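You operate a simulated robot arm through the tools that you are given. There is no shell and no other tool. Be economical: measure what you need, move in short steps, check, and stop when the job is done.

Carry out the task below with a simulated robot arm. There is one attempt and no reset: what you move stays moved.

TASK
Take the purple board from the top of the long bench and leave it on the wood board on the top of the green table. Then take the orange board and leave it on top of the steel plate on the top of the long bench. Then turn the track speed knob to FAST. Then put the teal jacket on the top of the long bench away on the top of the brown bench. Then stack the carton marked "bolts" from the top of the long bench on top of the carton that says "clips". Then take the white cup from the top of the cream stand and leave it on the cream sheet. Then take the orange jacket and put it in the large blue tray. Then put the orange carton on the blue board. The order counts. Set down upright: teal jacket, white cup, orange jacket, orange carton.

It is judged by the outcome, as a careful person would: the job done as asked, and still so three seconds after it is handed in. It fails if anything else is knocked over, pushed out of place, dropped, spilled or broken. Flat cloth is picked up by pressing the open fingertips on it (5 to 10 N) and closing them slowly along it; thin cloth reads only 2 to 8 mm in the jaws.

THE ROBOT
A 6-joint arm with a two-finger gripper on a trunk, on a base that drives. Base frame: it is fixed to the floor where the robot stands at the start and does not move with it; the origin is under the middle of the robot, x ahead of it, y to its left, z up; the surface under the hand at the start is at about z = 0.792. Lengths are in m, angles in rad, forces in N, time in s.
Its first joint turns from -2.897 to 2.897 rad. Places, roughly: blue board (13x10x1 cm) [-4.5, -4.3, 0.9]; brown carton, teal carton [1, -2.25, 0.75]; cream sheet (12x9x1 cm) [0.6, -2.6, 0.8]; large blue tray (45x27x6 cm) [-5.4, -4.3, 0.9]; orange board (16x6x2 cm) [0.6, 0, 0.8]; orange carton [-4.75, -4.25, 1]; orange jacket [-5, -4.25, 1]; purple board (16x6x2 cm) [0.8, 0, 0.8]; steel plate [1, -2.75, 0.75]; teal jacket [0.75, -2.25, 0.75]; top of the brown bench [-9.5, -7.6, 0.8]; track speed knob [0.6, -1, 0.8]; white cup (7x6x8 cm) [-1.4, 0.5, 0.9]; wood board (24x19x2 cm) [1.1, 3.1, 0.9]. Payload 2.54 kg.
The TCP is the grasp point between the finger pads, 0.03 m short of the fingertips. In the tool frame z runs along the fingers and y along their closing line. Largest opening 0.116 m; the body of the gripper starts 0.095 m behind the TCP.
Orientation is that of the tool frame in the base frame, as a unit quaternion [x, y, z, w]. With the fingers straight down and closing along the base's y, the tool's x points along the base's -x, its y along +y and its z along -z.

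THE INTERFACE
- The arm moves only by the tool move_arm. Its argument "motion" is text: rows parted by semicolons, each of 7 numbers parted by spaces: the shift along the tool's x, y, z in m, then the turn, a rotation vector about the tool's x, y, z in rad, then the finger opening in m, from 0 to 0.116. In form: dx dy dz rx ry rz gripper; .... A call has 1 to 12 rows; each row is the pose to reach, as a shift and turn from the pose commanded when the call began, along the tool's axes at that moment. Rows are played at 5 a second. More than 0.05 m and 0.15 rad between two rows, or a gripper value outside its range, and nothing of the call is played. A pose out of reach is approached as far as the arm can. The call stops where the force on the tool passes 40 N (or 10 N more than at its start, if that is more) or the arm is blocked; 0.2 s more then pass. The fingers move at their own pace (about 0.072 m/s each) and stop on an object; they squeeze with about 35 N. The grip force told is the motor's: it shows also when the fingers shut on nothing. Time passes only in rows, and 0.2 s behind the last, so rows that repeat a pose let the fingers close. It gives the time, the measured TCP pose, the force on the tool (base axes), the opening and the grip force at its end, in the units of the frame above (readings bear some noise), with the torque about the TCP (base axes, N m) and any sound that the robot's microphone picked up, and new pictures: "pictures" is both (left out), scene, wrist or none.
- Cameras (640 x 400 px; columns grow to the right, rows downward): "scene" is now at [-0.0398, 0.1106, 1.3965]; the picture's right is [-0.39, -0.92, 0.00], its down [-0.50, 0.21, -0.84] and it looks along [0.77, -0.32, -0.54] (base axes); focal length 284 px, centre (320, 200). "wrist" rides on the gripper at [0.069, -0.015, -0.122] in the tool frame; the picture's right is [0.21, 0.98, 0.00], its down [-0.83, 0.18, -0.53] and it looks along [-0.52, 0.11, 0.85] (tool axes); focal length 251 px, centre (320, 200).
- base_move(legs): drives the robot by 1 to 6 legs, each [ahead, left, turn to the left] in m, m and rad, along the robot's own axes; the way and the turn of a leg run together, so that a leg with both is an arc; at most 1.5 m and 3.142 rad a leg. The arm and the cameras ride along, it lands a little off, and it stops where it bumps. It gives what a move gives, and a new picture of the scene camera.
- head_to(pan, tilt): turns the head with the scene camera to pan (to the left, within 2.094 rad either way) and tilt (down, from -0.506 to 1.204), counted from straight ahead of the robot. It gives what a move gives, and a new picture of the scene camera.
- probe_pixels(camera, pixels): for up to 12 pixels [column, row] of the newest picture of that camera ("zoom" is the newest enlarged one), the place [x, y, z] in the base frame of the surface seen there, good to about 0.003 m, but the place of the scene camera against the robot may be out by one fixed shift of up to 0.025 m in any direction. No time passes.
- enlarge(camera, box): a new picture of the part [left, top, right, bottom] of that camera's present view, enlarged. No time passes.
- finish_job(): hands the job in; it is judged then, once.

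Go step by step. Measure first, check grasps and placings, and put right what went wrong. The budget is 145 turns and 260 pictures, counting those below and the enlarged ones. Unless the task says otherwise, let go and move clear before handing in, and close with one line.

The tools are called after "Request:" as a command line: name --argument value ..., lists and objects as JSON in quotes. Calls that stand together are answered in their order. move_arm: Moves the arm, as the interface text tells. Its arguments: {"type":"object","properties":{"motion":{"type":"string"},"pictures":{"type":"string","enum":["both","scene","wrist","none"]}},"required":["motion"]} The other tools are called the same way: base_move (legs) drives the base; head_to (pan, tilt) turns the head that bears the scene camera; probe_pixels (camera, pixels) gives the place of the surface under pixels of a picture; enlarge (camera, box) takes an enlarged picture of a part of a camera's view; finish_job () hands the job in.

At the start:

```text
time_s: 0.0
eef_pos: [0.6438, -0.2071, 1.0993]
orientation: [0.0, 1.0, 0.0, 0.0]
wrist_force: [-0.7, 0.3, -0.6]
torque: [0.0, 0.01, 0.0]
finger_gap: 0.116
grasp_force: 0.1
robot x, y, heading: [0.0025, 0.0031, -0.004]
head pan, tilt: [-0.396, 0.576]
```

scene: 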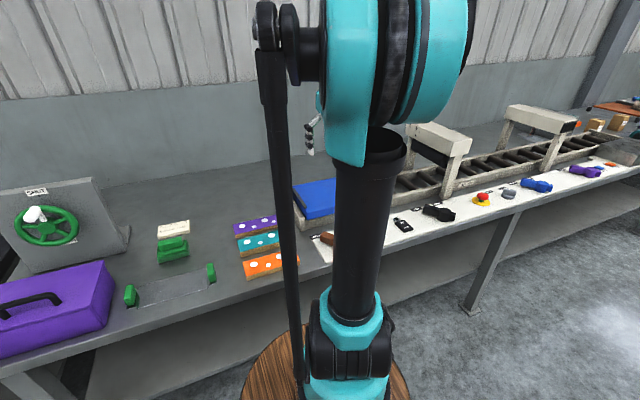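
wrist: 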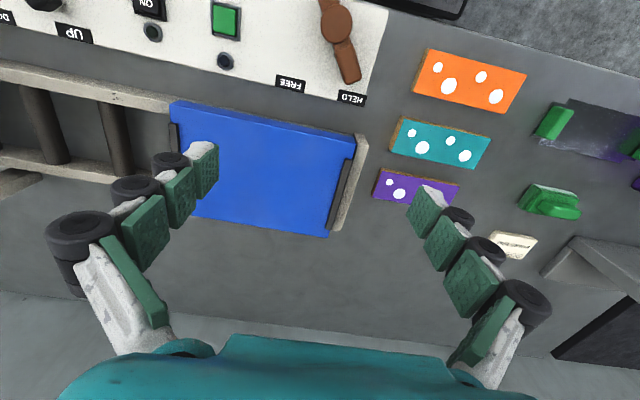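

The wrist picture shows the purple board near (415,187), teal near (440,143), orange near (468,82). I measure them first.

Request:
probe_pixels --camera "wrist" --pixels '[[380, 172], [457, 186], [376, 196], [400, 195], [395, 120], [488, 140], [428, 52], [524, 78], [415, 92], [510, 112], [560, 240], [340, 250]]'

Request:
probe_pixels --camera "scene" --pixels '[[234, 225], [275, 216], [237, 237], [255, 226], [243, 262], [283, 258], [247, 276], [236, 245]]'

```text
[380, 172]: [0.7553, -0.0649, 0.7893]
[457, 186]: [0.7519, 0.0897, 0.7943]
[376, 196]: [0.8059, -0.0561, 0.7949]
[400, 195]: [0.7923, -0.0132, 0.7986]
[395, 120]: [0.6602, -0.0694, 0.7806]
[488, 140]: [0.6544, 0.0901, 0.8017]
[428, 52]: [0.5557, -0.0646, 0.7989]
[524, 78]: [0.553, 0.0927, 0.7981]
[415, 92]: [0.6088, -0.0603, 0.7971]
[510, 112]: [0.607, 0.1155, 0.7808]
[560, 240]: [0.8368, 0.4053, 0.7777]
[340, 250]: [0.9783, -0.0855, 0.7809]
```

```text
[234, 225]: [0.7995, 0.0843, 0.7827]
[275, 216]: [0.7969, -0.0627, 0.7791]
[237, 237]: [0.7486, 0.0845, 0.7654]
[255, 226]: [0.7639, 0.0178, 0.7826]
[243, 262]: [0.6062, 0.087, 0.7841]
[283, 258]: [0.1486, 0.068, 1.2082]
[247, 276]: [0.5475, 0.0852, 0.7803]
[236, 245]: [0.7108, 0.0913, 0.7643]
```

The purple board's centre is about (0.780, 0.012), top z 0.798, with its long side along y. I move above it and turn the hand 90° so the fingers close along x.

Request:
move_arm --motion "-0.0124 0.0199 0.018 0 0 0.1428 0.116; -0.0247 0.0398 0.036 0 0 0.2856 0.116; -0.0371 0.0597 0.054 0 0 0.4284 0.116; -0.0495 0.0796 0.072 0 0 0.5712 0.116; -0.0618 0.0995 0.09 0 0 0.714 0.116; -0.0742 0.1195 0.108 0 0 0.8568 0.116; -0.0865 0.1394 0.126 0 0 0.9996 0.1; -0.0989 0.1593 0.144 0 0 1.1424 0.09; -0.1113 0.1792 0.162 0 0 1.2852 0.09; -0.1236 0.1991 0.18 0 0 1.428 0.09; -0.136 0.219 0.2 0 0 1.5708 0.09; -0.136 0.219 0.2 0 0 1.5708 0.09"

```text
time_s: 2.6
eef_pos: [0.7804, 0.0117, 0.9007]
orientation: [0.708, 0.706, 0.0, 0.0]
wrist_force: [-0.2, 0.2, 0.1]
torque: [0.0, 0.0, 0.02]
finger_gap: 0.0902
grasp_force: 0.0
robot x, y, heading: [-0.0002, 0.0006, 0.003]
head pan, tilt: [-0.396, 0.576]
```

scene: 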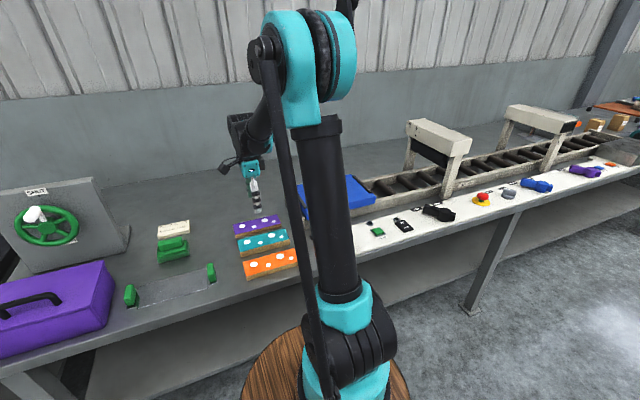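
wrist: 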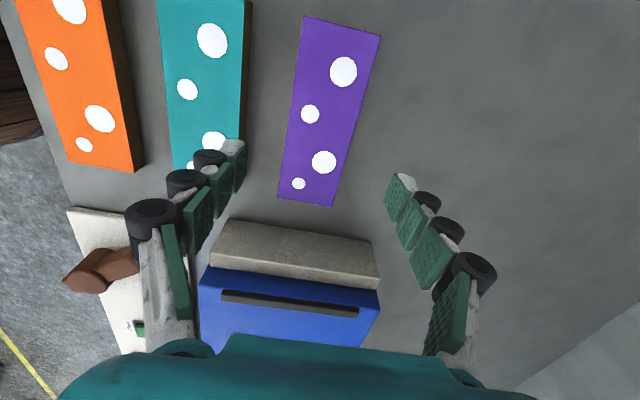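

The purple board is in the wrist view between the fingers. I check its corners.

Request:
probe_pixels --camera "wrist" --pixels '[[307, 20], [377, 37], [280, 196], [333, 204], [320, 110], [240, 130], [24, 15], [142, 165], [72, 160], [100, 5]]'

```text
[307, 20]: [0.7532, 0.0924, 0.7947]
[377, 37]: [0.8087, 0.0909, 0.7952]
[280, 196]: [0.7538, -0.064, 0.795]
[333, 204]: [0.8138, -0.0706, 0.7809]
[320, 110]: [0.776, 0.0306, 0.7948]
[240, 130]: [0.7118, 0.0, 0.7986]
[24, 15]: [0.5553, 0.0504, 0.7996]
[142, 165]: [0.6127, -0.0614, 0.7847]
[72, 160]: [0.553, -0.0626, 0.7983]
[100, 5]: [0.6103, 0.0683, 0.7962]
```

Board centre (0.781, 0.013), and the hand is over it. I descend and close.

Request:
move_arm --motion "0.001 0.001 0.04 0 0 0 0.09; 0.001 0.001 0.07 0 0 0 0.09; 0.001 0.001 0.085 0 0 0 0.09; 0.001 0.001 0.085 0 0 0 0.05; 0.001 0.001 0.085 0 0 0 0.03; 0.001 0.001 0.085 0 0 0 0.03" --pictures "wrist"

```text
time_s: 4.0
eef_pos: [0.7803, 0.0127, 0.8149]
orientation: [0.707, 0.707, -0.001, 0.0]
wrist_force: [-1.1, -0.8, -0.3]
torque: [-0.03, 0.08, -0.01]
finger_gap: 0.059
grasp_force: 34.7
robot x, y, heading: [-0.0005, -0.0004, -0.001]
head pan, tilt: [-0.396, 0.576]
```

wrist: 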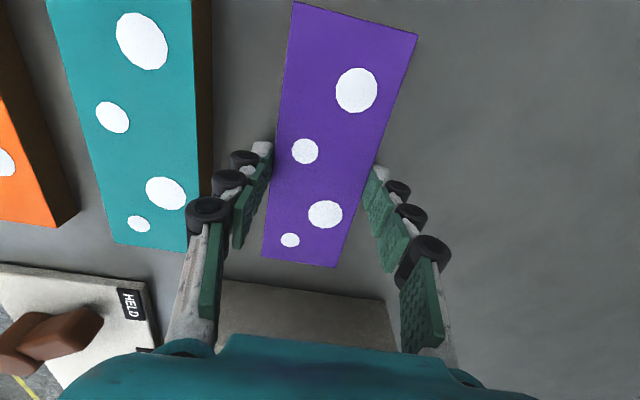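

Gripped at 0.059. I lift it and pull back, then look to the left for the green table.

Request:
move_arm --motion "0 0 -0.05 0 0 0 0.03; 0 0 -0.1 0 0 0 0.03; 0 0 -0.15 0 0 0 0.03; 0 0 -0.2 0 0 0 0.03; 0 0 -0.25 0 0 0 0.03; 0 -0.05 -0.25 0 0 0 0.03; 0 -0.1 -0.25 0 0 0 0.03; 0 -0.15 -0.25 0 0 0 0.03; 0 -0.2 -0.25 0 0 0 0.03; 0 -0.25 -0.25 0 0 0 0.03; 0 -0.3 -0.25 0 0 0 0.03; 0 -0.3 -0.25 0 0 0 0.03" --pictures "wrist"

Request:
head_to --pan 1.2 --tilt 0.4

```text
time_s: 6.6
eef_pos: [0.4839, 0.0143, 1.0627]
orientation: [0.707, 0.707, 0.0, 0.0]
wrist_force: [0.0, 0.6, 0.0]
torque: [-0.01, -0.03, -0.01]
finger_gap: 0.03
grasp_force: 0.0
robot x, y, heading: [-0.0005, -0.0017, 0.002]
head pan, tilt: [-0.396, 0.576]
```

wrist: 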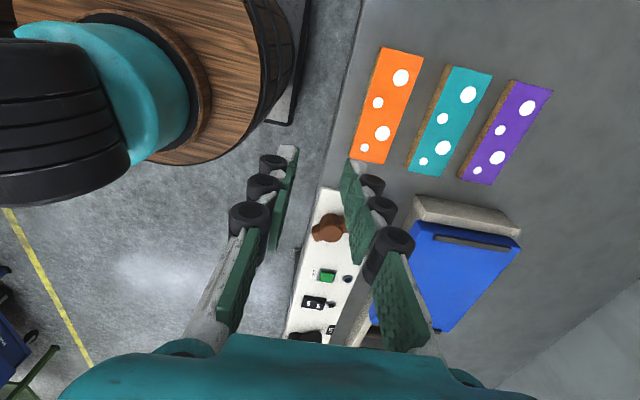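

```text
time_s: 8.3
eef_pos: [0.484, 0.0143, 1.0626]
orientation: [0.707, 0.708, 0.0, 0.0]
wrist_force: [0.2, -0.6, -0.6]
torque: [0.04, 0.01, 0.02]
finger_gap: 0.0301
grasp_force: 0.1
robot x, y, heading: [0.0036, -0.0016, 0.001]
head pan, tilt: [1.201, 0.4]
```

scene: 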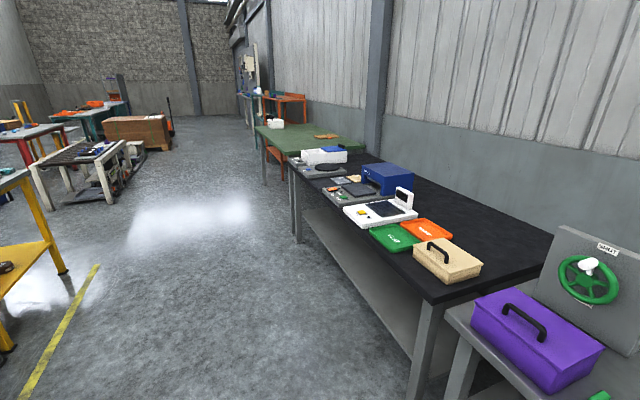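

The fingers slipped off: the gap is 0.03 and the purple board is still on the bench at (505,130). I measure it again before grasping deeper.

Request:
probe_pixels --camera "wrist" --pixels '[[511, 82], [551, 91], [468, 177], [491, 183], [505, 125], [515, 160], [440, 125], [400, 175]]'

```text
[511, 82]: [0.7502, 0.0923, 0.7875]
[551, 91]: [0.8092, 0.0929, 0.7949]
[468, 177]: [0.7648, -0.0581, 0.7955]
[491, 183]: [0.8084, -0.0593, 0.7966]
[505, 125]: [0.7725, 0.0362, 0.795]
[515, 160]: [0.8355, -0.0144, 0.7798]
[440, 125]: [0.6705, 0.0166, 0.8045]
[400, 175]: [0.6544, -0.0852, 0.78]
```

The board is still at about (0.780, 0.015). I go back, press down until contact with the bench, and close fully.

Request:
move_arm --motion "0 0.05 0 0 0 0 0.09; 0 0.1 0 0 0 0 0.09; 0 0.15 0 0 0 0 0.09; 0 0.2 0 0 0 0 0.09; 0.001 0.25 0 0 0 0 0.09; 0.001 0.297 0 0 0 0 0.09; 0.001 0.297 0.05 0 0 0 0.09; 0.001 0.297 0.1 0 0 0 0.09; 0.001 0.297 0.15 0 0 0 0.09; 0.001 0.297 0.2 0 0 0 0.09; 0.001 0.297 0.235 0 0 0 0.09; 0.001 0.297 0.245 0 0 0 0.09" --pictures "none"

Request:
move_arm --motion "0 0 0.003 0 0 0 0.09; 0 0 0.006 0 0 0 0.09; 0 0 0.008 0 0 0 0.09; 0 0 0.009 0 0 0 0.09" --pictures "none"

```text
time_s: 10.9
eef_pos: [0.7807, 0.0142, 0.8205]
orientation: [0.707, 0.707, 0.0, -0.001]
wrist_force: [-0.7, -0.2, 1.1]
torque: [0.02, 0.02, 0.01]
finger_gap: 0.0901
grasp_force: 0.1
robot x, y, heading: [-0.0016, 0.0013, 0.004]
head pan, tilt: [1.201, 0.4]
```

```text
time_s: 11.9
eef_pos: [0.7789, 0.013, 0.8111]
orientation: [0.707, 0.707, 0.001, -0.001]
wrist_force: [-0.5, 0.3, -0.1]
torque: [0.0, -0.03, -0.02]
finger_gap: 0.09
grasp_force: 0.0
robot x, y, heading: [0.0016, -0.0024, 0.003]
head pan, tilt: [1.201, 0.4]
```

Tips are at about 0.781, just above the bench. I close fully and lift slowly a little.

Request:
move_arm --motion "0 0 0.001 0 0 0 0.05; 0 0 0.001 0 0 0 0; 0 0 0.001 0 0 0 0; 0 0 0.001 0 0 0 0; 0 0 0.001 0 0 0 0; 0 0 -0.005 0 0 0 0; 0 0 -0.01 0 0 0 0; 0 0 -0.02 0 0 0 0; 0 0 -0.03 0 0 0 0; 0 0 -0.05 0 0 0 0" --pictures "wrist"

```text
time_s: 14.1
eef_pos: [0.7775, 0.0122, 0.8606]
orientation: [0.707, 0.707, 0.0, 0.0]
wrist_force: [0.0, -0.2, -1.1]
torque: [0.02, 0.0, 0.02]
finger_gap: 0.0589
grasp_force: 34.5
robot x, y, heading: [0.0032, -0.0006, 0.001]
head pan, tilt: [1.201, 0.4]
```

wrist: 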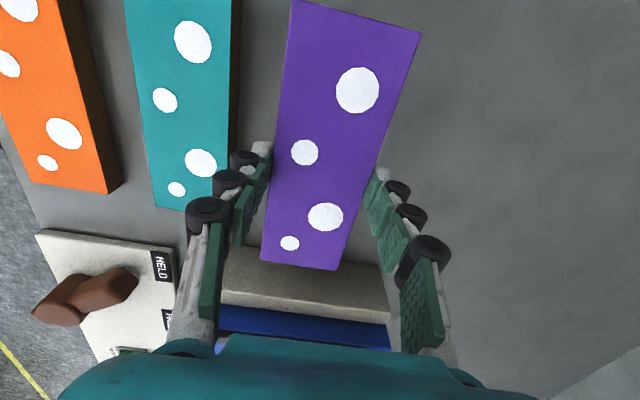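

Held now at 0.059. I lift further and pull back for driving.

Request:
move_arm --motion "0 0 -0.04 0 0 0 0; 0 0 -0.08 0 0 0 0; 0 0 -0.12 0 0 0 0; 0 0 -0.16 0 0 0 0; 0 0 -0.2 0 0 0 0; 0 -0.04 -0.23 0 0 0 0; 0 -0.08 -0.25 0 0 0 0; 0 -0.12 -0.25 0 0 0 0; 0 -0.16 -0.25 0 0 0 0; 0 -0.2 -0.25 0 0 0 0; 0 -0.24 -0.25 0 0 0 0; 0 -0.27 -0.25 0 0 0 0" --pictures "none"

Request:
probe_pixels --camera "scene" --pixels '[[327, 137], [313, 135], [338, 137], [262, 128], [270, 147], [362, 148], [298, 176], [300, 240], [418, 400], [428, 300], [275, 186], [280, 147]]'

```text
time_s: 16.7
eef_pos: [0.5109, 0.0161, 1.1097]
orientation: [0.707, 0.707, 0.0, 0.0]
wrist_force: [0.5, -0.4, -0.5]
torque: [-0.01, -0.01, 0.01]
finger_gap: 0.0587
grasp_force: 34.8
robot x, y, heading: [-0.0001, 0.0007, 0.004]
head pan, tilt: [1.201, 0.4]
```

```text
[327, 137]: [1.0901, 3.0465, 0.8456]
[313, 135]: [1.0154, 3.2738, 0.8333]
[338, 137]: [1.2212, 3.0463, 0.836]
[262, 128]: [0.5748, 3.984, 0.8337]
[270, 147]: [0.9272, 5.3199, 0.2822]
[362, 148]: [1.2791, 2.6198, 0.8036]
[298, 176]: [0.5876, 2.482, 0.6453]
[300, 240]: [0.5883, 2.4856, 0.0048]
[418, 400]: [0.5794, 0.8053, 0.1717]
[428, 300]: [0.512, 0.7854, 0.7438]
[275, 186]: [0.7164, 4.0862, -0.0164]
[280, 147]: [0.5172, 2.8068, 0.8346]
```

The board is held and raised. The wood board is at about (1.1, 3.1, 0.845) on the green table, whose front edge is at x≈0.51. I drive left along the benches.

Request:
base_move --legs '[[0, 1.5, 0], [0, 1.5, 0]]'

Request:
head_to --pan -0.15 --tilt 0.6

```text
time_s: 31.3
eef_pos: [0.4802, 3.0636, 1.1092]
orientation: [0.7, 0.714, 0.0, 0.0]
wrist_force: [0.1, -0.2, -1.6]
torque: [-0.01, -0.02, 0.01]
finger_gap: 0.0591
grasp_force: 34.9
robot x, y, heading: [-0.0303, 3.0376, 0.02]
head pan, tilt: [1.201, 0.4]
```

scene: 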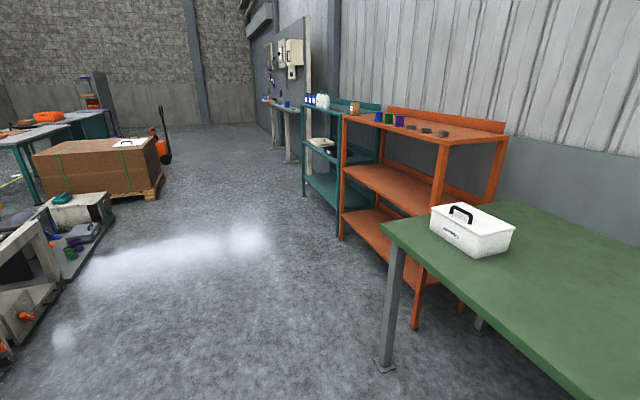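

```text
time_s: 32.8
eef_pos: [0.4809, 3.0629, 1.1096]
orientation: [0.7, 0.714, 0.0, 0.0]
wrist_force: [0.3, 0.0, -1.6]
torque: [-0.01, 0.01, 0.01]
finger_gap: 0.0591
grasp_force: 34.8
robot x, y, heading: [-0.0288, 3.035, 0.018]
head pan, tilt: [-0.15, 0.6]
```

scene: 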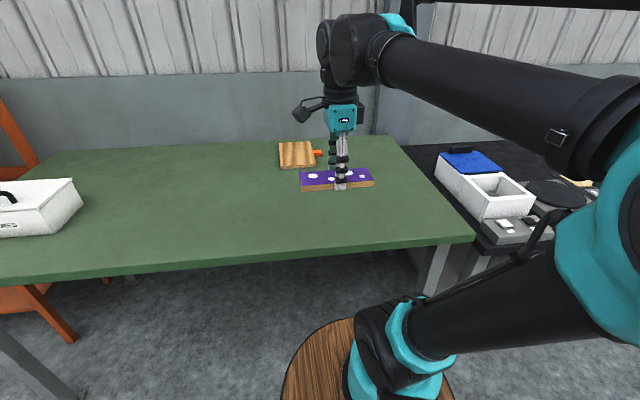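

The wood board is at pixels (297,155), with an orange grip at (318,153). I measure it and the table edge.

Request:
probe_pixels --camera "scene" --pixels '[[281, 143], [309, 143], [282, 168], [315, 165], [318, 153], [297, 155], [260, 262], [400, 250], [325, 335], [340, 320]]'

Request:
enlarge --camera "scene" --box '[250, 120, 390, 208]'

```text
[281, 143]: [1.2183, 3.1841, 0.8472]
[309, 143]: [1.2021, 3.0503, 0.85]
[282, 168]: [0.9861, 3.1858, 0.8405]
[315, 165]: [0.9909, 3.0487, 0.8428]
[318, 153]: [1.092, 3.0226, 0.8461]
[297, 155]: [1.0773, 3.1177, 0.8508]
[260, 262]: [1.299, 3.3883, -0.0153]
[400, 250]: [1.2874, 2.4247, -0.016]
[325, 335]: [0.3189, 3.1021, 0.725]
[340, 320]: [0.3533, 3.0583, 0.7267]
```

```text
4.55 times, centred on (320, 164) of scene
```

zoom: 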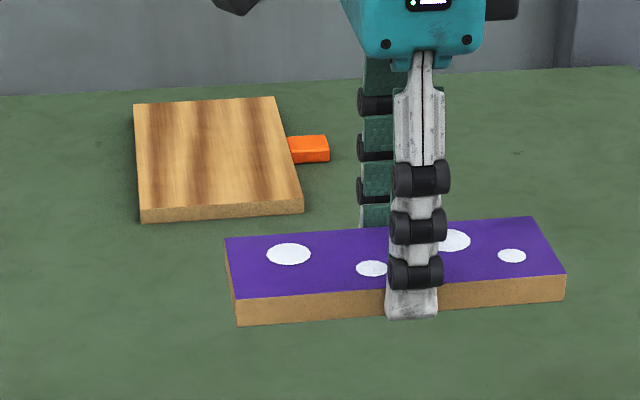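

The wood board spans x 0.98–1.22 and y 3.05–3.19, so I will lay the purple board along x. I need to drive closer, so I check the clearance between the table edge and the robot's disc.

Request:
probe_pixels --camera "scene" --pixels '[[260, 254], [260, 258], [330, 248], [330, 251], [330, 327], [330, 323], [345, 319], [330, 331], [300, 355]]'

```text
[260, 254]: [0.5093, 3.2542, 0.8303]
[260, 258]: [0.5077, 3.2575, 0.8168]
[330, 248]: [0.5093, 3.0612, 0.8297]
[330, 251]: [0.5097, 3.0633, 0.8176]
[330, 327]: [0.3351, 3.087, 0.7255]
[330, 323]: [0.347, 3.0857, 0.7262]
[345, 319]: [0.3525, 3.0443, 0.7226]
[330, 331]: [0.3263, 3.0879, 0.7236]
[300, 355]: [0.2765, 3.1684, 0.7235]
```

The disc's front is at x≈0.355 and the table edge at 0.51. I drive 0.13 ahead and 0.05 left.

Request:
base_move --legs '[[0.13, 0.05, 0]]'

```text
time_s: 34.1
eef_pos: [0.6094, 3.1179, 1.1112]
orientation: [0.699, 0.715, 0.0, 0.0]
wrist_force: [-1.3, 1.2, -1.2]
torque: [0.0, -0.01, -0.01]
finger_gap: 0.059
grasp_force: 34.7
robot x, y, heading: [0.1003, 3.0863, 0.027]
head pan, tilt: [-0.15, 0.6]
```

scene: 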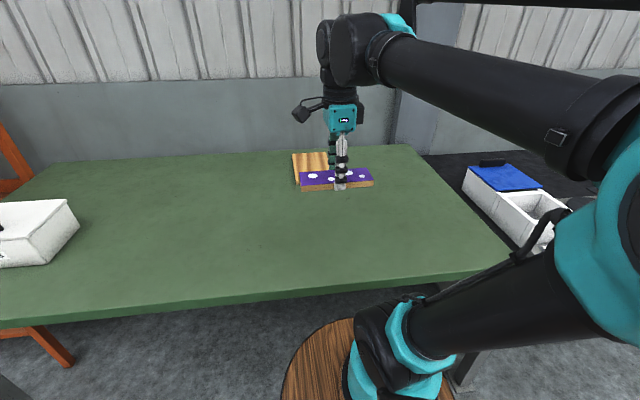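

Robot is at x 0.100. I swing the board over the wood board, turning it 90° so it lies along x.

Request:
move_arm --motion "-0.0007 0.038 0 0 0 -0.131 0; -0.0014 0.076 0 0 0 -0.262 0; -0.0021 0.114 0 0 0 -0.393 0; -0.0028 0.152 0 0 0 -0.524 0; -0.0035 0.19 0 0 0 -0.655 0; -0.0042 0.228 0 0 0 -0.785 0; -0.005 0.266 0 0 0 -0.916 0; -0.0057 0.304 0 0 0 -1.047 0; -0.0064 0.342 0 0 0 -1.178 0; -0.007 0.38 0 0 0 -1.309 0; -0.0078 0.418 0 0 0 -1.44 0; -0.0085 0.456 0 0 0 -1.571 0"

```text
time_s: 36.7
eef_pos: [1.0651, 3.117, 1.111]
orientation: [-0.012, 1.0, 0.0, 0.0]
wrist_force: [-0.4, 0.0, -1.0]
torque: [-0.01, -0.07, -0.01]
finger_gap: 0.0591
grasp_force: 34.8
robot x, y, heading: [0.1009, 3.0932, 0.02]
head pan, tilt: [-0.15, 0.6]
```

scene: 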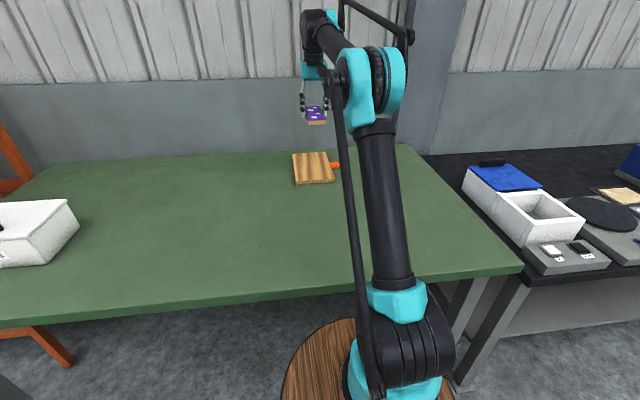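
wrist: 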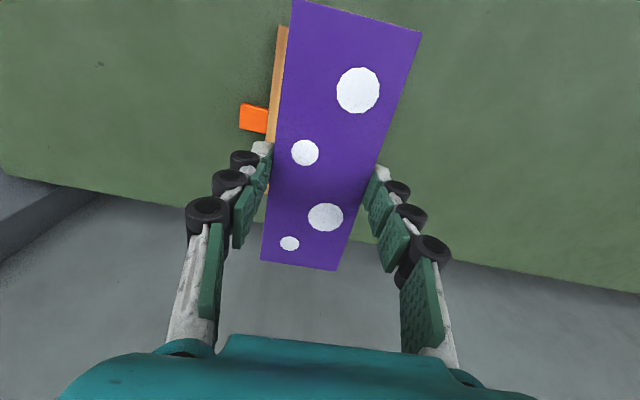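

Request:
probe_pixels --camera "wrist" --pixels '[[283, 27], [270, 135], [278, 80], [255, 118], [320, 8], [410, 40], [280, 258], [330, 266], [100, 100]]'

Request:
probe_pixels --camera "scene" --pixels '[[293, 155], [323, 153], [297, 182], [332, 179], [335, 165], [310, 165], [312, 184]]'

```text
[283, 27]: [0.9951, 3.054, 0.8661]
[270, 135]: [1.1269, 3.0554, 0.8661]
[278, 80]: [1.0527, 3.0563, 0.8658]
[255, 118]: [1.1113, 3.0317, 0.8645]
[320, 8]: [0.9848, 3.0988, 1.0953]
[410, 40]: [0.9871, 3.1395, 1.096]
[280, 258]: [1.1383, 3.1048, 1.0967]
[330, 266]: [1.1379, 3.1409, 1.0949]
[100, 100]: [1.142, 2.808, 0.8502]
```

```text
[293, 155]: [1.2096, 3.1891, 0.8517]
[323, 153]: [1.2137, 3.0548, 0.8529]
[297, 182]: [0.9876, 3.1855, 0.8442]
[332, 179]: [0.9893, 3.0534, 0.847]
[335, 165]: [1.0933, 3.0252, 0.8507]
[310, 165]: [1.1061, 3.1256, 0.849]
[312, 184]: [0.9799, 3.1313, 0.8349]
```

The wood top is at z 0.866 and spans y 3.055–3.195. I shift a little and lower to just above it.

Request:
move_arm --motion "-0.007 0.004 0.04 0 0 0 0; -0.015 0.007 0.08 0 0 0 0; -0.015 0.007 0.12 0 0 0 0; -0.015 0.007 0.16 0 0 0 0; -0.015 0.007 0.19 0 0 0 0; -0.015 0.007 0.205 0 0 0 0; -0.015 0.007 0.21 0 0 0 0; -0.015 0.007 0.213 0 0 0 0"

```text
time_s: 38.5
eef_pos: [1.0817, 3.1272, 0.8968]
orientation: [-0.012, 1.0, 0.0, 0.0]
wrist_force: [8.5, -1.3, 27.4]
torque: [0.02, 0.05, 0.03]
finger_gap: 0.0591
grasp_force: 35.2
robot x, y, heading: [0.1011, 3.0877, 0.024]
head pan, tilt: [-0.15, 0.6]
```

scene: 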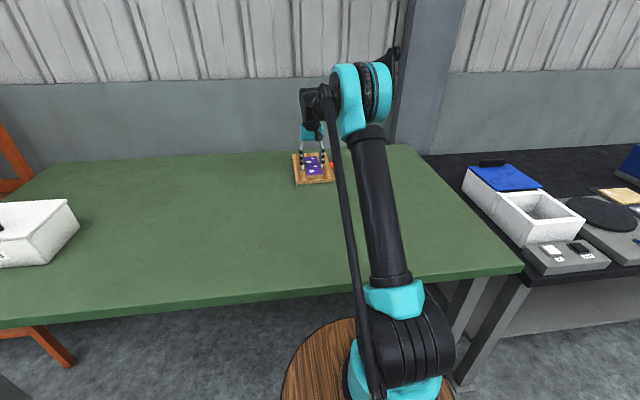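
wrist: 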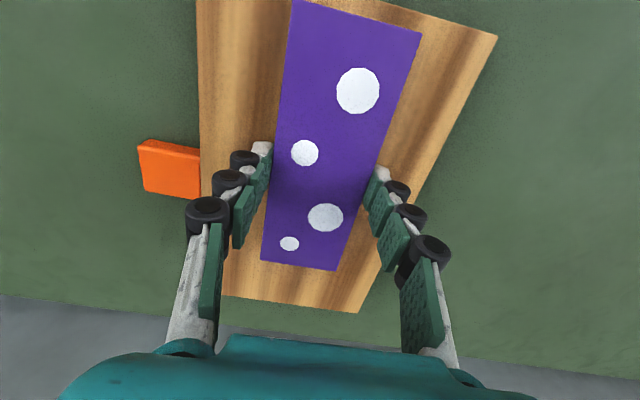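

The board is on the wood (27 N contact). I open gently and rise.

Request:
move_arm --motion "0 0 -0.002 0 0 0 0.06; 0 0 -0.002 0 0 0 0.085; 0 0 -0.002 0 0 0 0.09; 0 0 -0.03 0 0 0 0.09; 0 0 -0.07 0 0 0 0.09; 0 0 -0.11 0 0 0 0.09; 0 0 -0.15 0 0 0 0.09; 0 0 -0.19 0 0 0 0.09; 0 0 -0.23 0 0 0 0.09" --pictures "wrist"

```text
time_s: 40.5
eef_pos: [1.0805, 3.13, 1.127]
orientation: [-0.011, 1.0, -0.001, 0.0]
wrist_force: [-0.2, 0.4, 0.9]
torque: [0.02, 0.02, -0.01]
finger_gap: 0.09
grasp_force: 0.1
robot x, y, heading: [0.1012, 3.0889, 0.024]
head pan, tilt: [-0.15, 0.6]
```

wrist: 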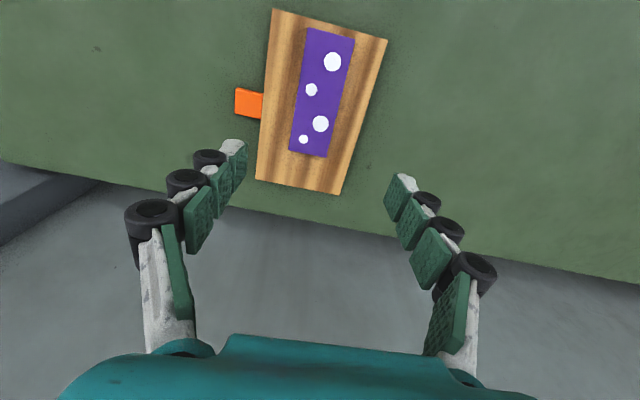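

The purple board lies squarely on the wood board. I pull back while turning the hand, then drive back to the start.

Request:
move_arm --motion "0.039 0 0 0 0 0.131 0.09; 0.078 0 0 0 0 0.262 0.09; 0.117 0 0 0 0 0.393 0.09; 0.156 0 0 0 0 0.524 0.09; 0.195 0 0 0 0 0.655 0.09; 0.234 0 0 0 0 0.785 0.09; 0.273 0 0 0 0 0.916 0.09; 0.312 0 0 0 0 1.047 0.09; 0.351 0 0 0 0 1.178 0.09; 0.39 0 0 0 0 1.309 0.09; 0.429 0 0 0 0 1.44 0.09; 0.468 0 0 0 0 1.571 0.09" --pictures "none"

Request:
base_move --legs '[[-0.13, 0, -0.024], [0, -1.5, 0], [0, -1.5, 0]]'

```text
time_s: 43.1
eef_pos: [0.6154, 3.1163, 1.1282]
orientation: [0.699, 0.715, 0.001, 0.0]
wrist_force: [0.3, 0.1, -0.5]
torque: [-0.03, 0.0, -0.02]
finger_gap: 0.0899
grasp_force: 0.1
robot x, y, heading: [0.1019, 3.0903, 0.021]
head pan, tilt: [-0.15, 0.6]
```

```text
time_s: 58.5
eef_pos: [0.5428, 0.1207, 1.1282]
orientation: [0.693, 0.721, 0.001, 0.0]
wrist_force: [0.6, 0.8, -0.2]
torque: [-0.02, 0.04, -0.01]
finger_gap: 0.0898
grasp_force: 0.1
robot x, y, heading: [0.0304, 0.0858, 0.043]
head pan, tilt: [-0.15, 0.6]
```

scene: 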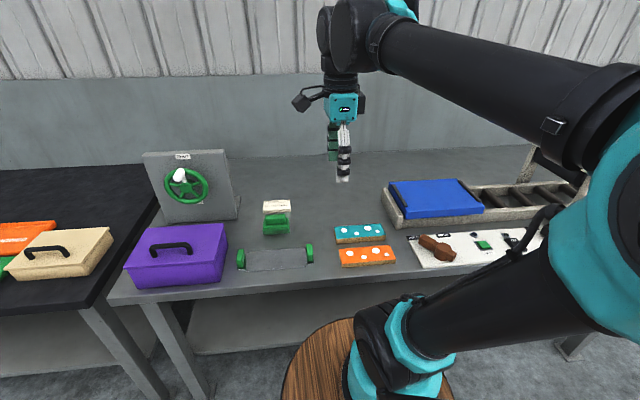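

Back near the bench; the robot's heading is 0.043. I move above the orange board (centre ~(0.581, 0.014)) with the small yaw corrected.

Request:
move_arm --motion "-0.03 0.01 0.03 0 0 0.01 0.09; -0.06 0.02 0.07 0 0 0.02 0.09; -0.09 0.03 0.11 0 0 0.03 0.09; -0.1084 0.0342 0.15 0 0 0.0395 0.09; -0.1084 0.0342 0.19 0 0 0.0395 0.09; -0.1084 0.0342 0.22 0 0 0.0395 0.09; -0.1084 0.0342 0.22 0 0 0.0395 0.09" --pictures "wrist"

```text
refused: row 2 steps farther than a row can; nothing moved
```

Request:
move_arm --motion "-0.02 0.007 0.03 0 0 0.01 0.09; -0.04 0.014 0.06 0 0 0.02 0.09; -0.06 0.021 0.09 0 0 0.03 0.09; -0.08 0.028 0.12 0 0 0.0395 0.09; -0.1 0.034 0.15 0 0 0.0395 0.09; -0.1084 0.0342 0.185 0 0 0.0395 0.09; -0.1084 0.0342 0.22 0 0 0.0395 0.09; -0.1084 0.0342 0.22 0 0 0.0395 0.09" --pictures "wrist"

```text
time_s: 60.3
eef_pos: [0.582, 0.015, 0.9049]
orientation: [0.707, 0.707, 0.0, -0.001]
wrist_force: [-0.8, 0.3, 0.1]
torque: [-0.04, 0.04, -0.05]
finger_gap: 0.0902
grasp_force: 0.0
robot x, y, heading: [0.0308, 0.0862, 0.036]
head pan, tilt: [-0.15, 0.6]
```

wrist: 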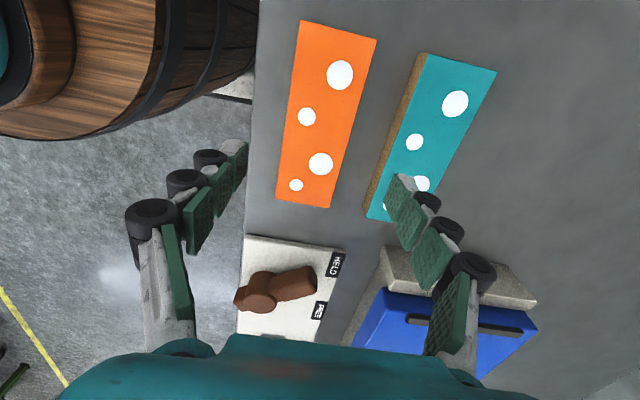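

Aligned with the orange board. I probe quickly, then descend to TCP z 0.812 and close.

Request:
probe_pixels --camera "wrist" --pixels '[[302, 24], [374, 40], [278, 198], [328, 205], [320, 110], [420, 58], [366, 212], [270, 100]]'

Request:
move_arm --motion "0 0 0.04 0 0 0 0.09; 0 0 0.075 0 0 0 0.09; 0 0 0.088 0 0 0 0.09; 0 0 0.093 0 0 0 0.09; 0 0 0.093 0 0 0 0.05; 0 0 0.093 0 0 0 0; 0 0 0.093 0 0 0 0; 0 0 0.093 0 0 0 0; 0 0 0.085 0 0 0 0; 0 0 0.07 0 0 0 0; 0 0 0.05 0 0 0 0; 0 0 0.03 0 0 0 0" --pictures "wrist"

```text
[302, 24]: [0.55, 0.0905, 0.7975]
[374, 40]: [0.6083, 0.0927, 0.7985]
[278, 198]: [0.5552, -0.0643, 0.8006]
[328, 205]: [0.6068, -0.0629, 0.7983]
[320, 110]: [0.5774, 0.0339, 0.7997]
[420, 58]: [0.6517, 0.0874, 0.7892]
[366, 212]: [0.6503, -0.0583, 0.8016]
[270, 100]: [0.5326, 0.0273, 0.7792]
```

```text
time_s: 62.9
eef_pos: [0.5824, 0.0134, 0.879]
orientation: [0.707, 0.707, 0.0, 0.0]
wrist_force: [-0.1, 0.2, -1.4]
torque: [-0.02, 0.0, -0.02]
finger_gap: 0.059
grasp_force: 35.0
robot x, y, heading: [0.0267, 0.0865, 0.041]
head pan, tilt: [-0.15, 0.6]
```

wrist: 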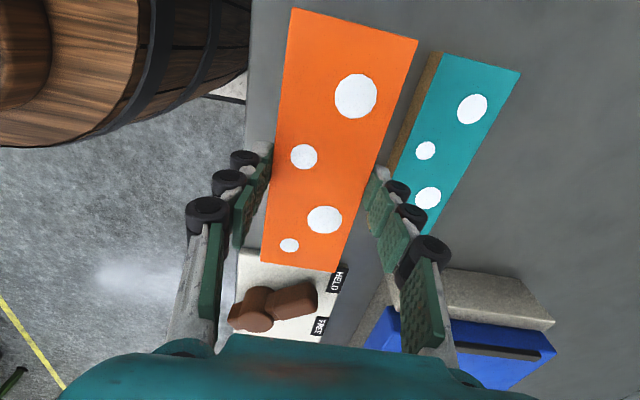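

Held. I lift high, and look to the right before driving.

Request:
move_arm --motion "0 -0.01 -0.05 0 0 0 0; 0 -0.02 -0.1 0 0 0 0; 0 -0.03 -0.14 0 0 0 0; 0 -0.04 -0.18 0 0 0 0; 0 -0.05 -0.22 0 0 0 0; 0 -0.06 -0.25 0 0 0 0; 0 -0.06 -0.27 0 0 0 0" --pictures "none"

Request:
head_to --pan -1.1 --tilt 0.45

```text
refused: row 1 steps farther than a row can; nothing moved
```

```text
time_s: 64.1
eef_pos: [0.5815, 0.0132, 0.8778]
orientation: [0.707, 0.707, 0.0, 0.0]
wrist_force: [-0.4, 0.4, -1.8]
torque: [0.0, 0.01, -0.04]
finger_gap: 0.0591
grasp_force: 35.4
robot x, y, heading: [0.028, 0.0858, 0.044]
head pan, tilt: [-1.1, 0.45]
```

scene: 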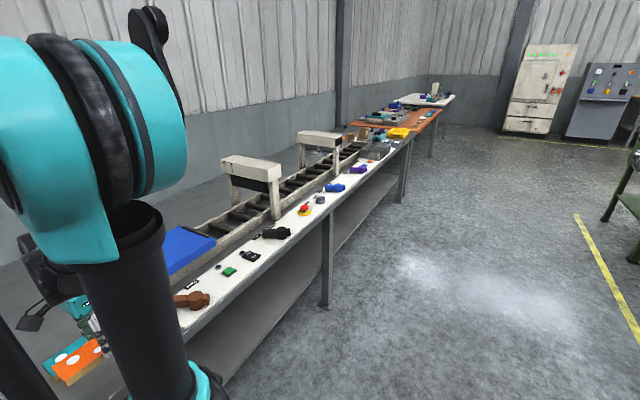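

The path right along the bench is clear. I lift and drive to y ≈ -2.65.

Request:
move_arm --motion "0 -0.01 -0.04 0 0 0 0; 0 -0.02 -0.08 0 0 0 0; 0 -0.03 -0.12 0 0 0 0; 0 -0.04 -0.16 0 0 0 0; 0 -0.05 -0.2 0 0 0 0; 0 -0.06 -0.24 0 0 0 0; 0 -0.07 -0.28 0 0 0 0; 0 -0.08 -0.3 0 0 0 0" --pictures "none"

Request:
base_move --legs '[[-0.03, 0, -0.042], [0, -1.5, 0], [0, -1.2, 0]]'

Request:
head_to --pan 0.0 --tilt 0.6

```text
time_s: 65.9
eef_pos: [0.4998, 0.012, 1.1825]
orientation: [0.707, 0.707, 0.0, 0.0]
wrist_force: [0.5, -0.4, -1.5]
torque: [-0.02, 0.03, -0.02]
finger_gap: 0.0591
grasp_force: 34.8
robot x, y, heading: [0.0324, 0.0871, 0.044]
head pan, tilt: [-1.1, 0.45]
```

```text
time_s: 79.0
eef_pos: [0.5093, -2.6106, 1.1807]
orientation: [0.719, 0.695, 0.001, -0.001]
wrist_force: [-0.5, 0.4, -1.7]
torque: [0.01, 0.0, 0.0]
finger_gap: 0.0593
grasp_force: 34.7
robot x, y, heading: [0.0387, -2.5218, 0.006]
head pan, tilt: [-1.1, 0.45]
```

scene: 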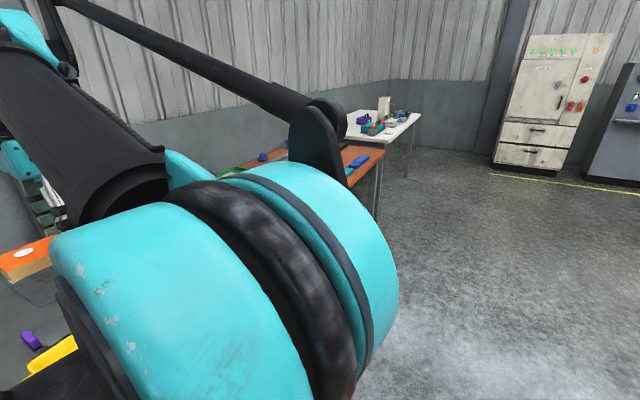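

```text
time_s: 80.3
eef_pos: [0.5091, -2.6112, 1.1819]
orientation: [0.72, 0.694, 0.0, 0.0]
wrist_force: [-0.3, 0.1, -0.8]
torque: [-0.02, -0.02, -0.01]
finger_gap: 0.0595
grasp_force: 34.5
robot x, y, heading: [0.0456, -2.5258, 0.006]
head pan, tilt: [0.0, 0.6]
```

scene: 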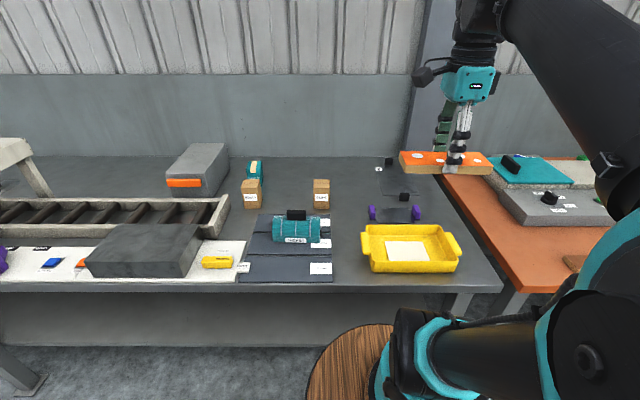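

I see two cartons (251,193) and (321,193), a teal jacket-like item (297,229), a yellow tray with a cream sheet. I enlarge to find the steel plate near (400,185).

Request:
enlarge --camera "scene" --box '[230, 145, 470, 295]'

Request:
probe_pixels --camera "scene" --pixels '[[380, 170], [408, 170], [380, 192], [412, 192], [389, 160], [405, 197], [372, 213], [417, 213], [395, 222], [395, 182], [297, 229], [406, 250]]'

```text
2.67 times, centred on (350, 220) of scene
```

zoom: 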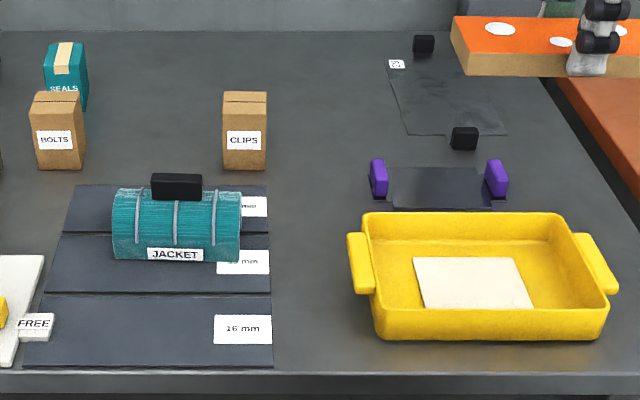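

```text
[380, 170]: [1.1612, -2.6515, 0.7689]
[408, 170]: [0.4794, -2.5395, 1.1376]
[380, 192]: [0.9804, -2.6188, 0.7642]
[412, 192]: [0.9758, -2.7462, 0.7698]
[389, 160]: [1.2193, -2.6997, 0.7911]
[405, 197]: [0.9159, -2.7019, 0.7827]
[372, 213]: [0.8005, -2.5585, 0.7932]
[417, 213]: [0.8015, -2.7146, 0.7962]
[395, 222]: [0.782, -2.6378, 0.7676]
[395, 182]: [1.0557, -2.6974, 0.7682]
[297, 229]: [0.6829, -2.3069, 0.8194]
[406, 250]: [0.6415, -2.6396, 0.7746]
```

The plate with two black blocks at about (1.05,-2.70) is the likely steel plate. I bring the hand over to look at it with the wrist camera.

Request:
move_arm --motion "-0.0105 0.0404 0 0 0 -0.004 0; -0.021 0.081 0 0 0 -0.008 0; -0.0315 0.121 0 0 0 -0.012 0; -0.042 0.162 0 0 0 -0.016 0; -0.0525 0.202 0 0 0 -0.02 0; -0.063 0.242 0 0 0 -0.024 0; -0.0735 0.283 0 0 0 -0.028 0; -0.084 0.323 0 0 0 -0.032 0; -0.0945 0.364 0 0 0 -0.037 0; -0.105 0.404 0 0 0 -0.037 0"

```text
time_s: 82.5
eef_pos: [0.9075, -2.7282, 1.1853]
orientation: [0.706, 0.709, 0.0, 0.0]
wrist_force: [-1.3, 0.5, -0.2]
torque: [-0.03, -0.09, 0.0]
finger_gap: 0.0591
grasp_force: 35.8
robot x, y, heading: [0.0411, -2.521, 0.004]
head pan, tilt: [0.0, 0.6]
```

scene: 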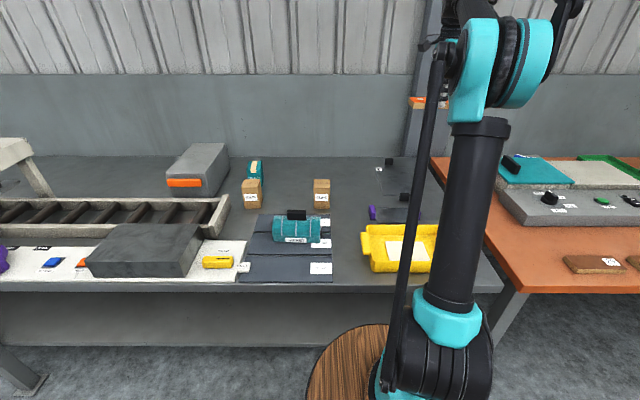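
wrist: 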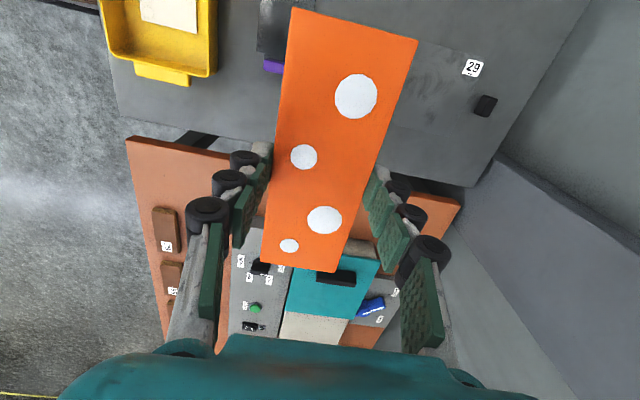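

The plate labelled "29" is partly hidden behind the held board. I shift the hand +y for a clear view.

Request:
move_arm --motion "0.04 -0.03 0 0 0 0 0; 0.08 -0.06 0 0 0 0 0; 0.12 -0.09 0 0 0 0 0; 0.16 -0.12 0 0 0 0 0; 0.2 -0.15 0 0 0 0 0; 0.24 -0.15 0 0 0 0 0" --pictures "wrist"

```text
time_s: 84.0
eef_pos: [0.7592, -2.491, 1.181]
orientation: [0.706, 0.708, -0.001, 0.0]
wrist_force: [0.0, -0.9, -1.0]
torque: [-0.02, 0.0, -0.02]
finger_gap: 0.059
grasp_force: 34.5
robot x, y, heading: [0.04, -2.5245, 0.001]
head pan, tilt: [0.0, 0.6]
```

wrist: 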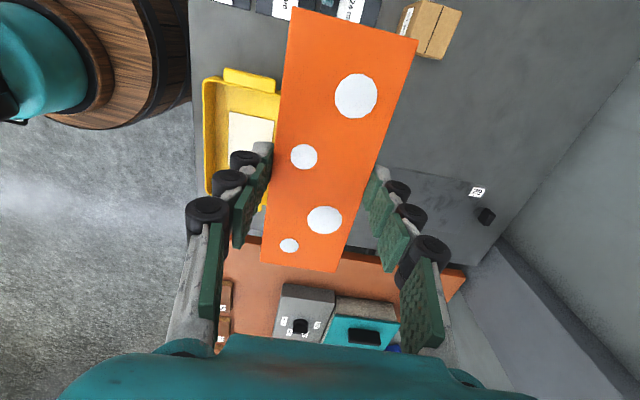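

Request:
enlarge --camera "wrist" --box '[350, 140, 520, 260]'

Request:
enlarge --camera "scene" --box '[350, 145, 450, 215]'

```text
3.33 times, centred on (435, 200) of wrist
```

zoom: 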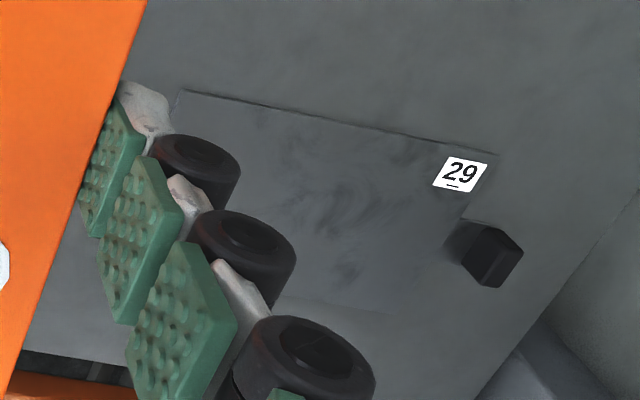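

```text
5.71 times, centred on (400, 180) of scene
```

zoom: 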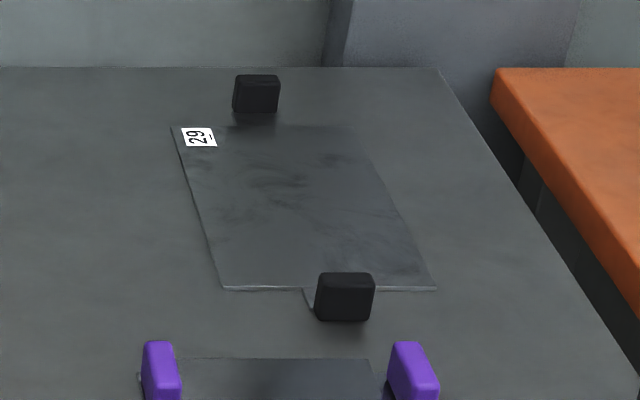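

Now the plate's outline is clear in the zoom: corners (172,126), (362,126), (222,288), (435,288).

Request:
probe_pixels --camera "zoom" --pixels '[[178, 132], [358, 132], [226, 284], [428, 284], [300, 200], [257, 95], [345, 295], [198, 137], [140, 200], [270, 340], [160, 375], [415, 375]]'

Request:
probe_pixels --camera "wrist" --pixels '[[399, 167], [493, 185], [486, 216], [478, 193], [435, 190], [440, 162], [372, 228]]'

```text
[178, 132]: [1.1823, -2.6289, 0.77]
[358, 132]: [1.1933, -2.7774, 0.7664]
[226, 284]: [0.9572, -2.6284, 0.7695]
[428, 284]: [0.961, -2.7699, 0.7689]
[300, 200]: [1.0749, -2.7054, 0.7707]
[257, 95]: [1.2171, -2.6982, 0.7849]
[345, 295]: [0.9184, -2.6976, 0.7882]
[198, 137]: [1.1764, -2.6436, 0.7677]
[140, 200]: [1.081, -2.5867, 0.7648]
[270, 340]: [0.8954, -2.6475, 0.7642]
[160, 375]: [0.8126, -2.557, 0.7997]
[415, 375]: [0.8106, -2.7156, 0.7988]
```

```text
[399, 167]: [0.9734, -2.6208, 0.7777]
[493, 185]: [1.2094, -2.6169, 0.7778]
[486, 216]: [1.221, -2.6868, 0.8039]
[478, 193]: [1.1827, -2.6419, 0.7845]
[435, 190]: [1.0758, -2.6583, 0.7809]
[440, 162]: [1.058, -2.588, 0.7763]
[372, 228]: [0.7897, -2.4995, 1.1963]
```

The plate spans x 0.965–1.20 and y −2.62 to −2.78, so the board goes along x centred near (1.08, −2.70). I check the bench edge and disc for driving closer.

Request:
probe_pixels --camera "scene" --pixels '[[360, 284], [360, 287], [360, 290], [300, 285], [350, 328], [370, 325], [330, 345], [470, 285]]'

```text
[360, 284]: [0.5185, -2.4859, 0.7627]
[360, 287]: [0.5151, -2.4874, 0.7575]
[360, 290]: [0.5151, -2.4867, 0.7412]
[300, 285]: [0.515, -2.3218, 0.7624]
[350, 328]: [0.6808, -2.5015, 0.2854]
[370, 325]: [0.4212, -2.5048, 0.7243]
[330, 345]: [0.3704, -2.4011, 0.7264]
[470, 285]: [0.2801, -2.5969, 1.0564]
```

Clearance ahead is about 0.09. I drive 0.065 ahead and 0.15 to the right.

Request:
base_move --legs '[[0.065, -0.15, 0]]'

```text
time_s: 85.4
eef_pos: [0.8257, -2.6408, 1.1819]
orientation: [0.707, 0.707, 0.0, 0.0]
wrist_force: [-0.5, 0.2, -1.9]
torque: [0.03, 0.0, 0.01]
finger_gap: 0.0593
grasp_force: 34.9
robot x, y, heading: [0.1101, -2.6701, 0.003]
head pan, tilt: [0.0, 0.6]
```

scene: 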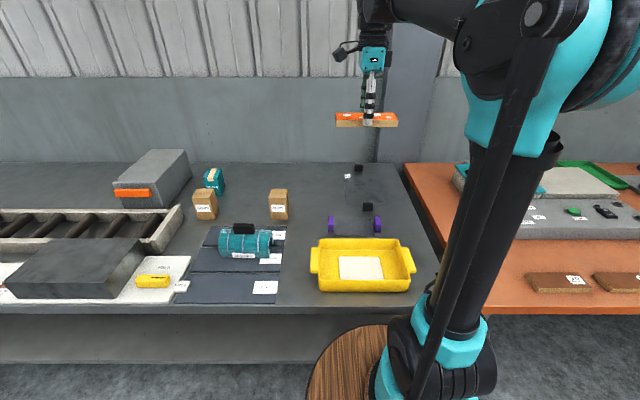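

Robot at x 0.110. I move over the plate and turn the board along x, lowering partway.

Request:
move_arm --motion "-0.005 0.021 0.01 0 0 -0.131 0; -0.01 0.042 0.02 0 0 -0.262 0; -0.015 0.063 0.03 0 0 -0.393 0; -0.02 0.084 0.04 0 0 -0.524 0; -0.025 0.105 0.05 0 0 -0.655 0; -0.03 0.126 0.06 0 0 -0.785 0; -0.035 0.147 0.08 0 0 -0.916 0; -0.04 0.168 0.1 0 0 -1.047 0; -0.045 0.189 0.12 0 0 -1.178 0; -0.05 0.21 0.14 0 0 -1.309 0; -0.055 0.231 0.17 0 0 -1.44 0; -0.059 0.251 0.2 0 0 -1.571 0"

```text
time_s: 88.0
eef_pos: [1.0772, -2.7007, 0.9828]
orientation: [-0.002, 1.0, -0.001, 0.0]
wrist_force: [-0.1, -0.5, -0.7]
torque: [0.0, -0.03, 0.01]
finger_gap: 0.0589
grasp_force: 35.2
robot x, y, heading: [0.111, -2.6738, 0.004]
head pan, tilt: [0.0, 0.6]
```

scene: 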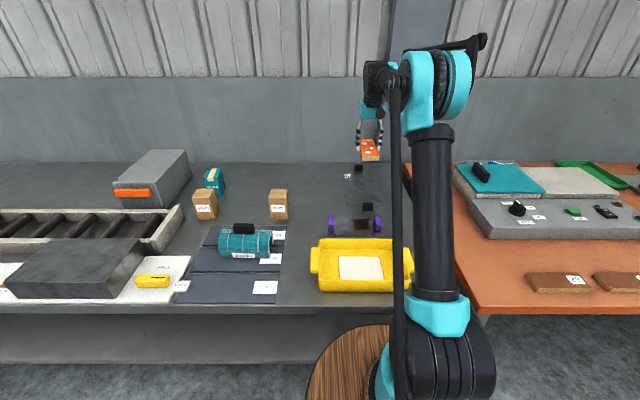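
wrist: 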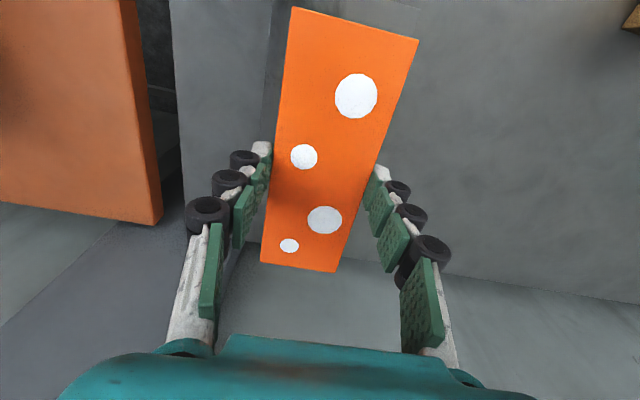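

I lower it onto the plate in steps.

Request:
move_arm --motion "0 0 0.04 0 0 0 0; 0 0 0.08 0 0 0 0; 0 0 0.12 0 0 0 0; 0 0 0.15 0 0 0 0; 0 0 0.16 0 0 0 0; 0 0 0.164 0 0 0 0; 0 0 0.167 0 0 0 0; 0 0 0.169 0 0 0 0"

```text
time_s: 89.8
eef_pos: [1.0753, -2.6997, 0.8124]
orientation: [0.0, 1.0, 0.0, -0.001]
wrist_force: [-2.6, 0.7, 29.2]
torque: [0.06, 0.08, 0.02]
finger_gap: 0.0594
grasp_force: 34.9
robot x, y, heading: [0.1077, -2.6721, 0.002]
head pan, tilt: [0.0, 0.6]
```

scene: 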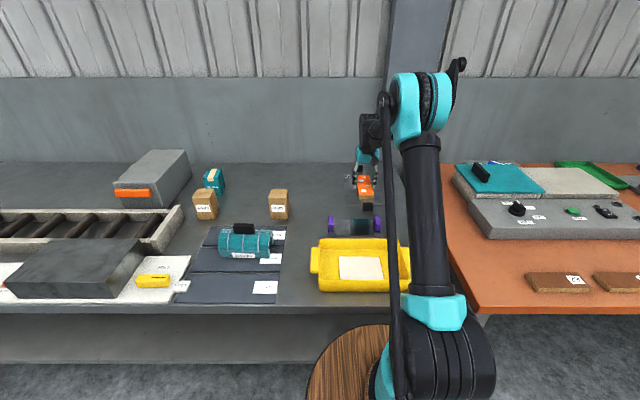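
wrist: 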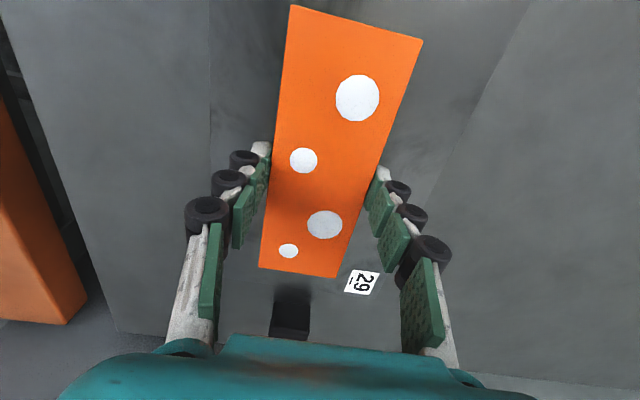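

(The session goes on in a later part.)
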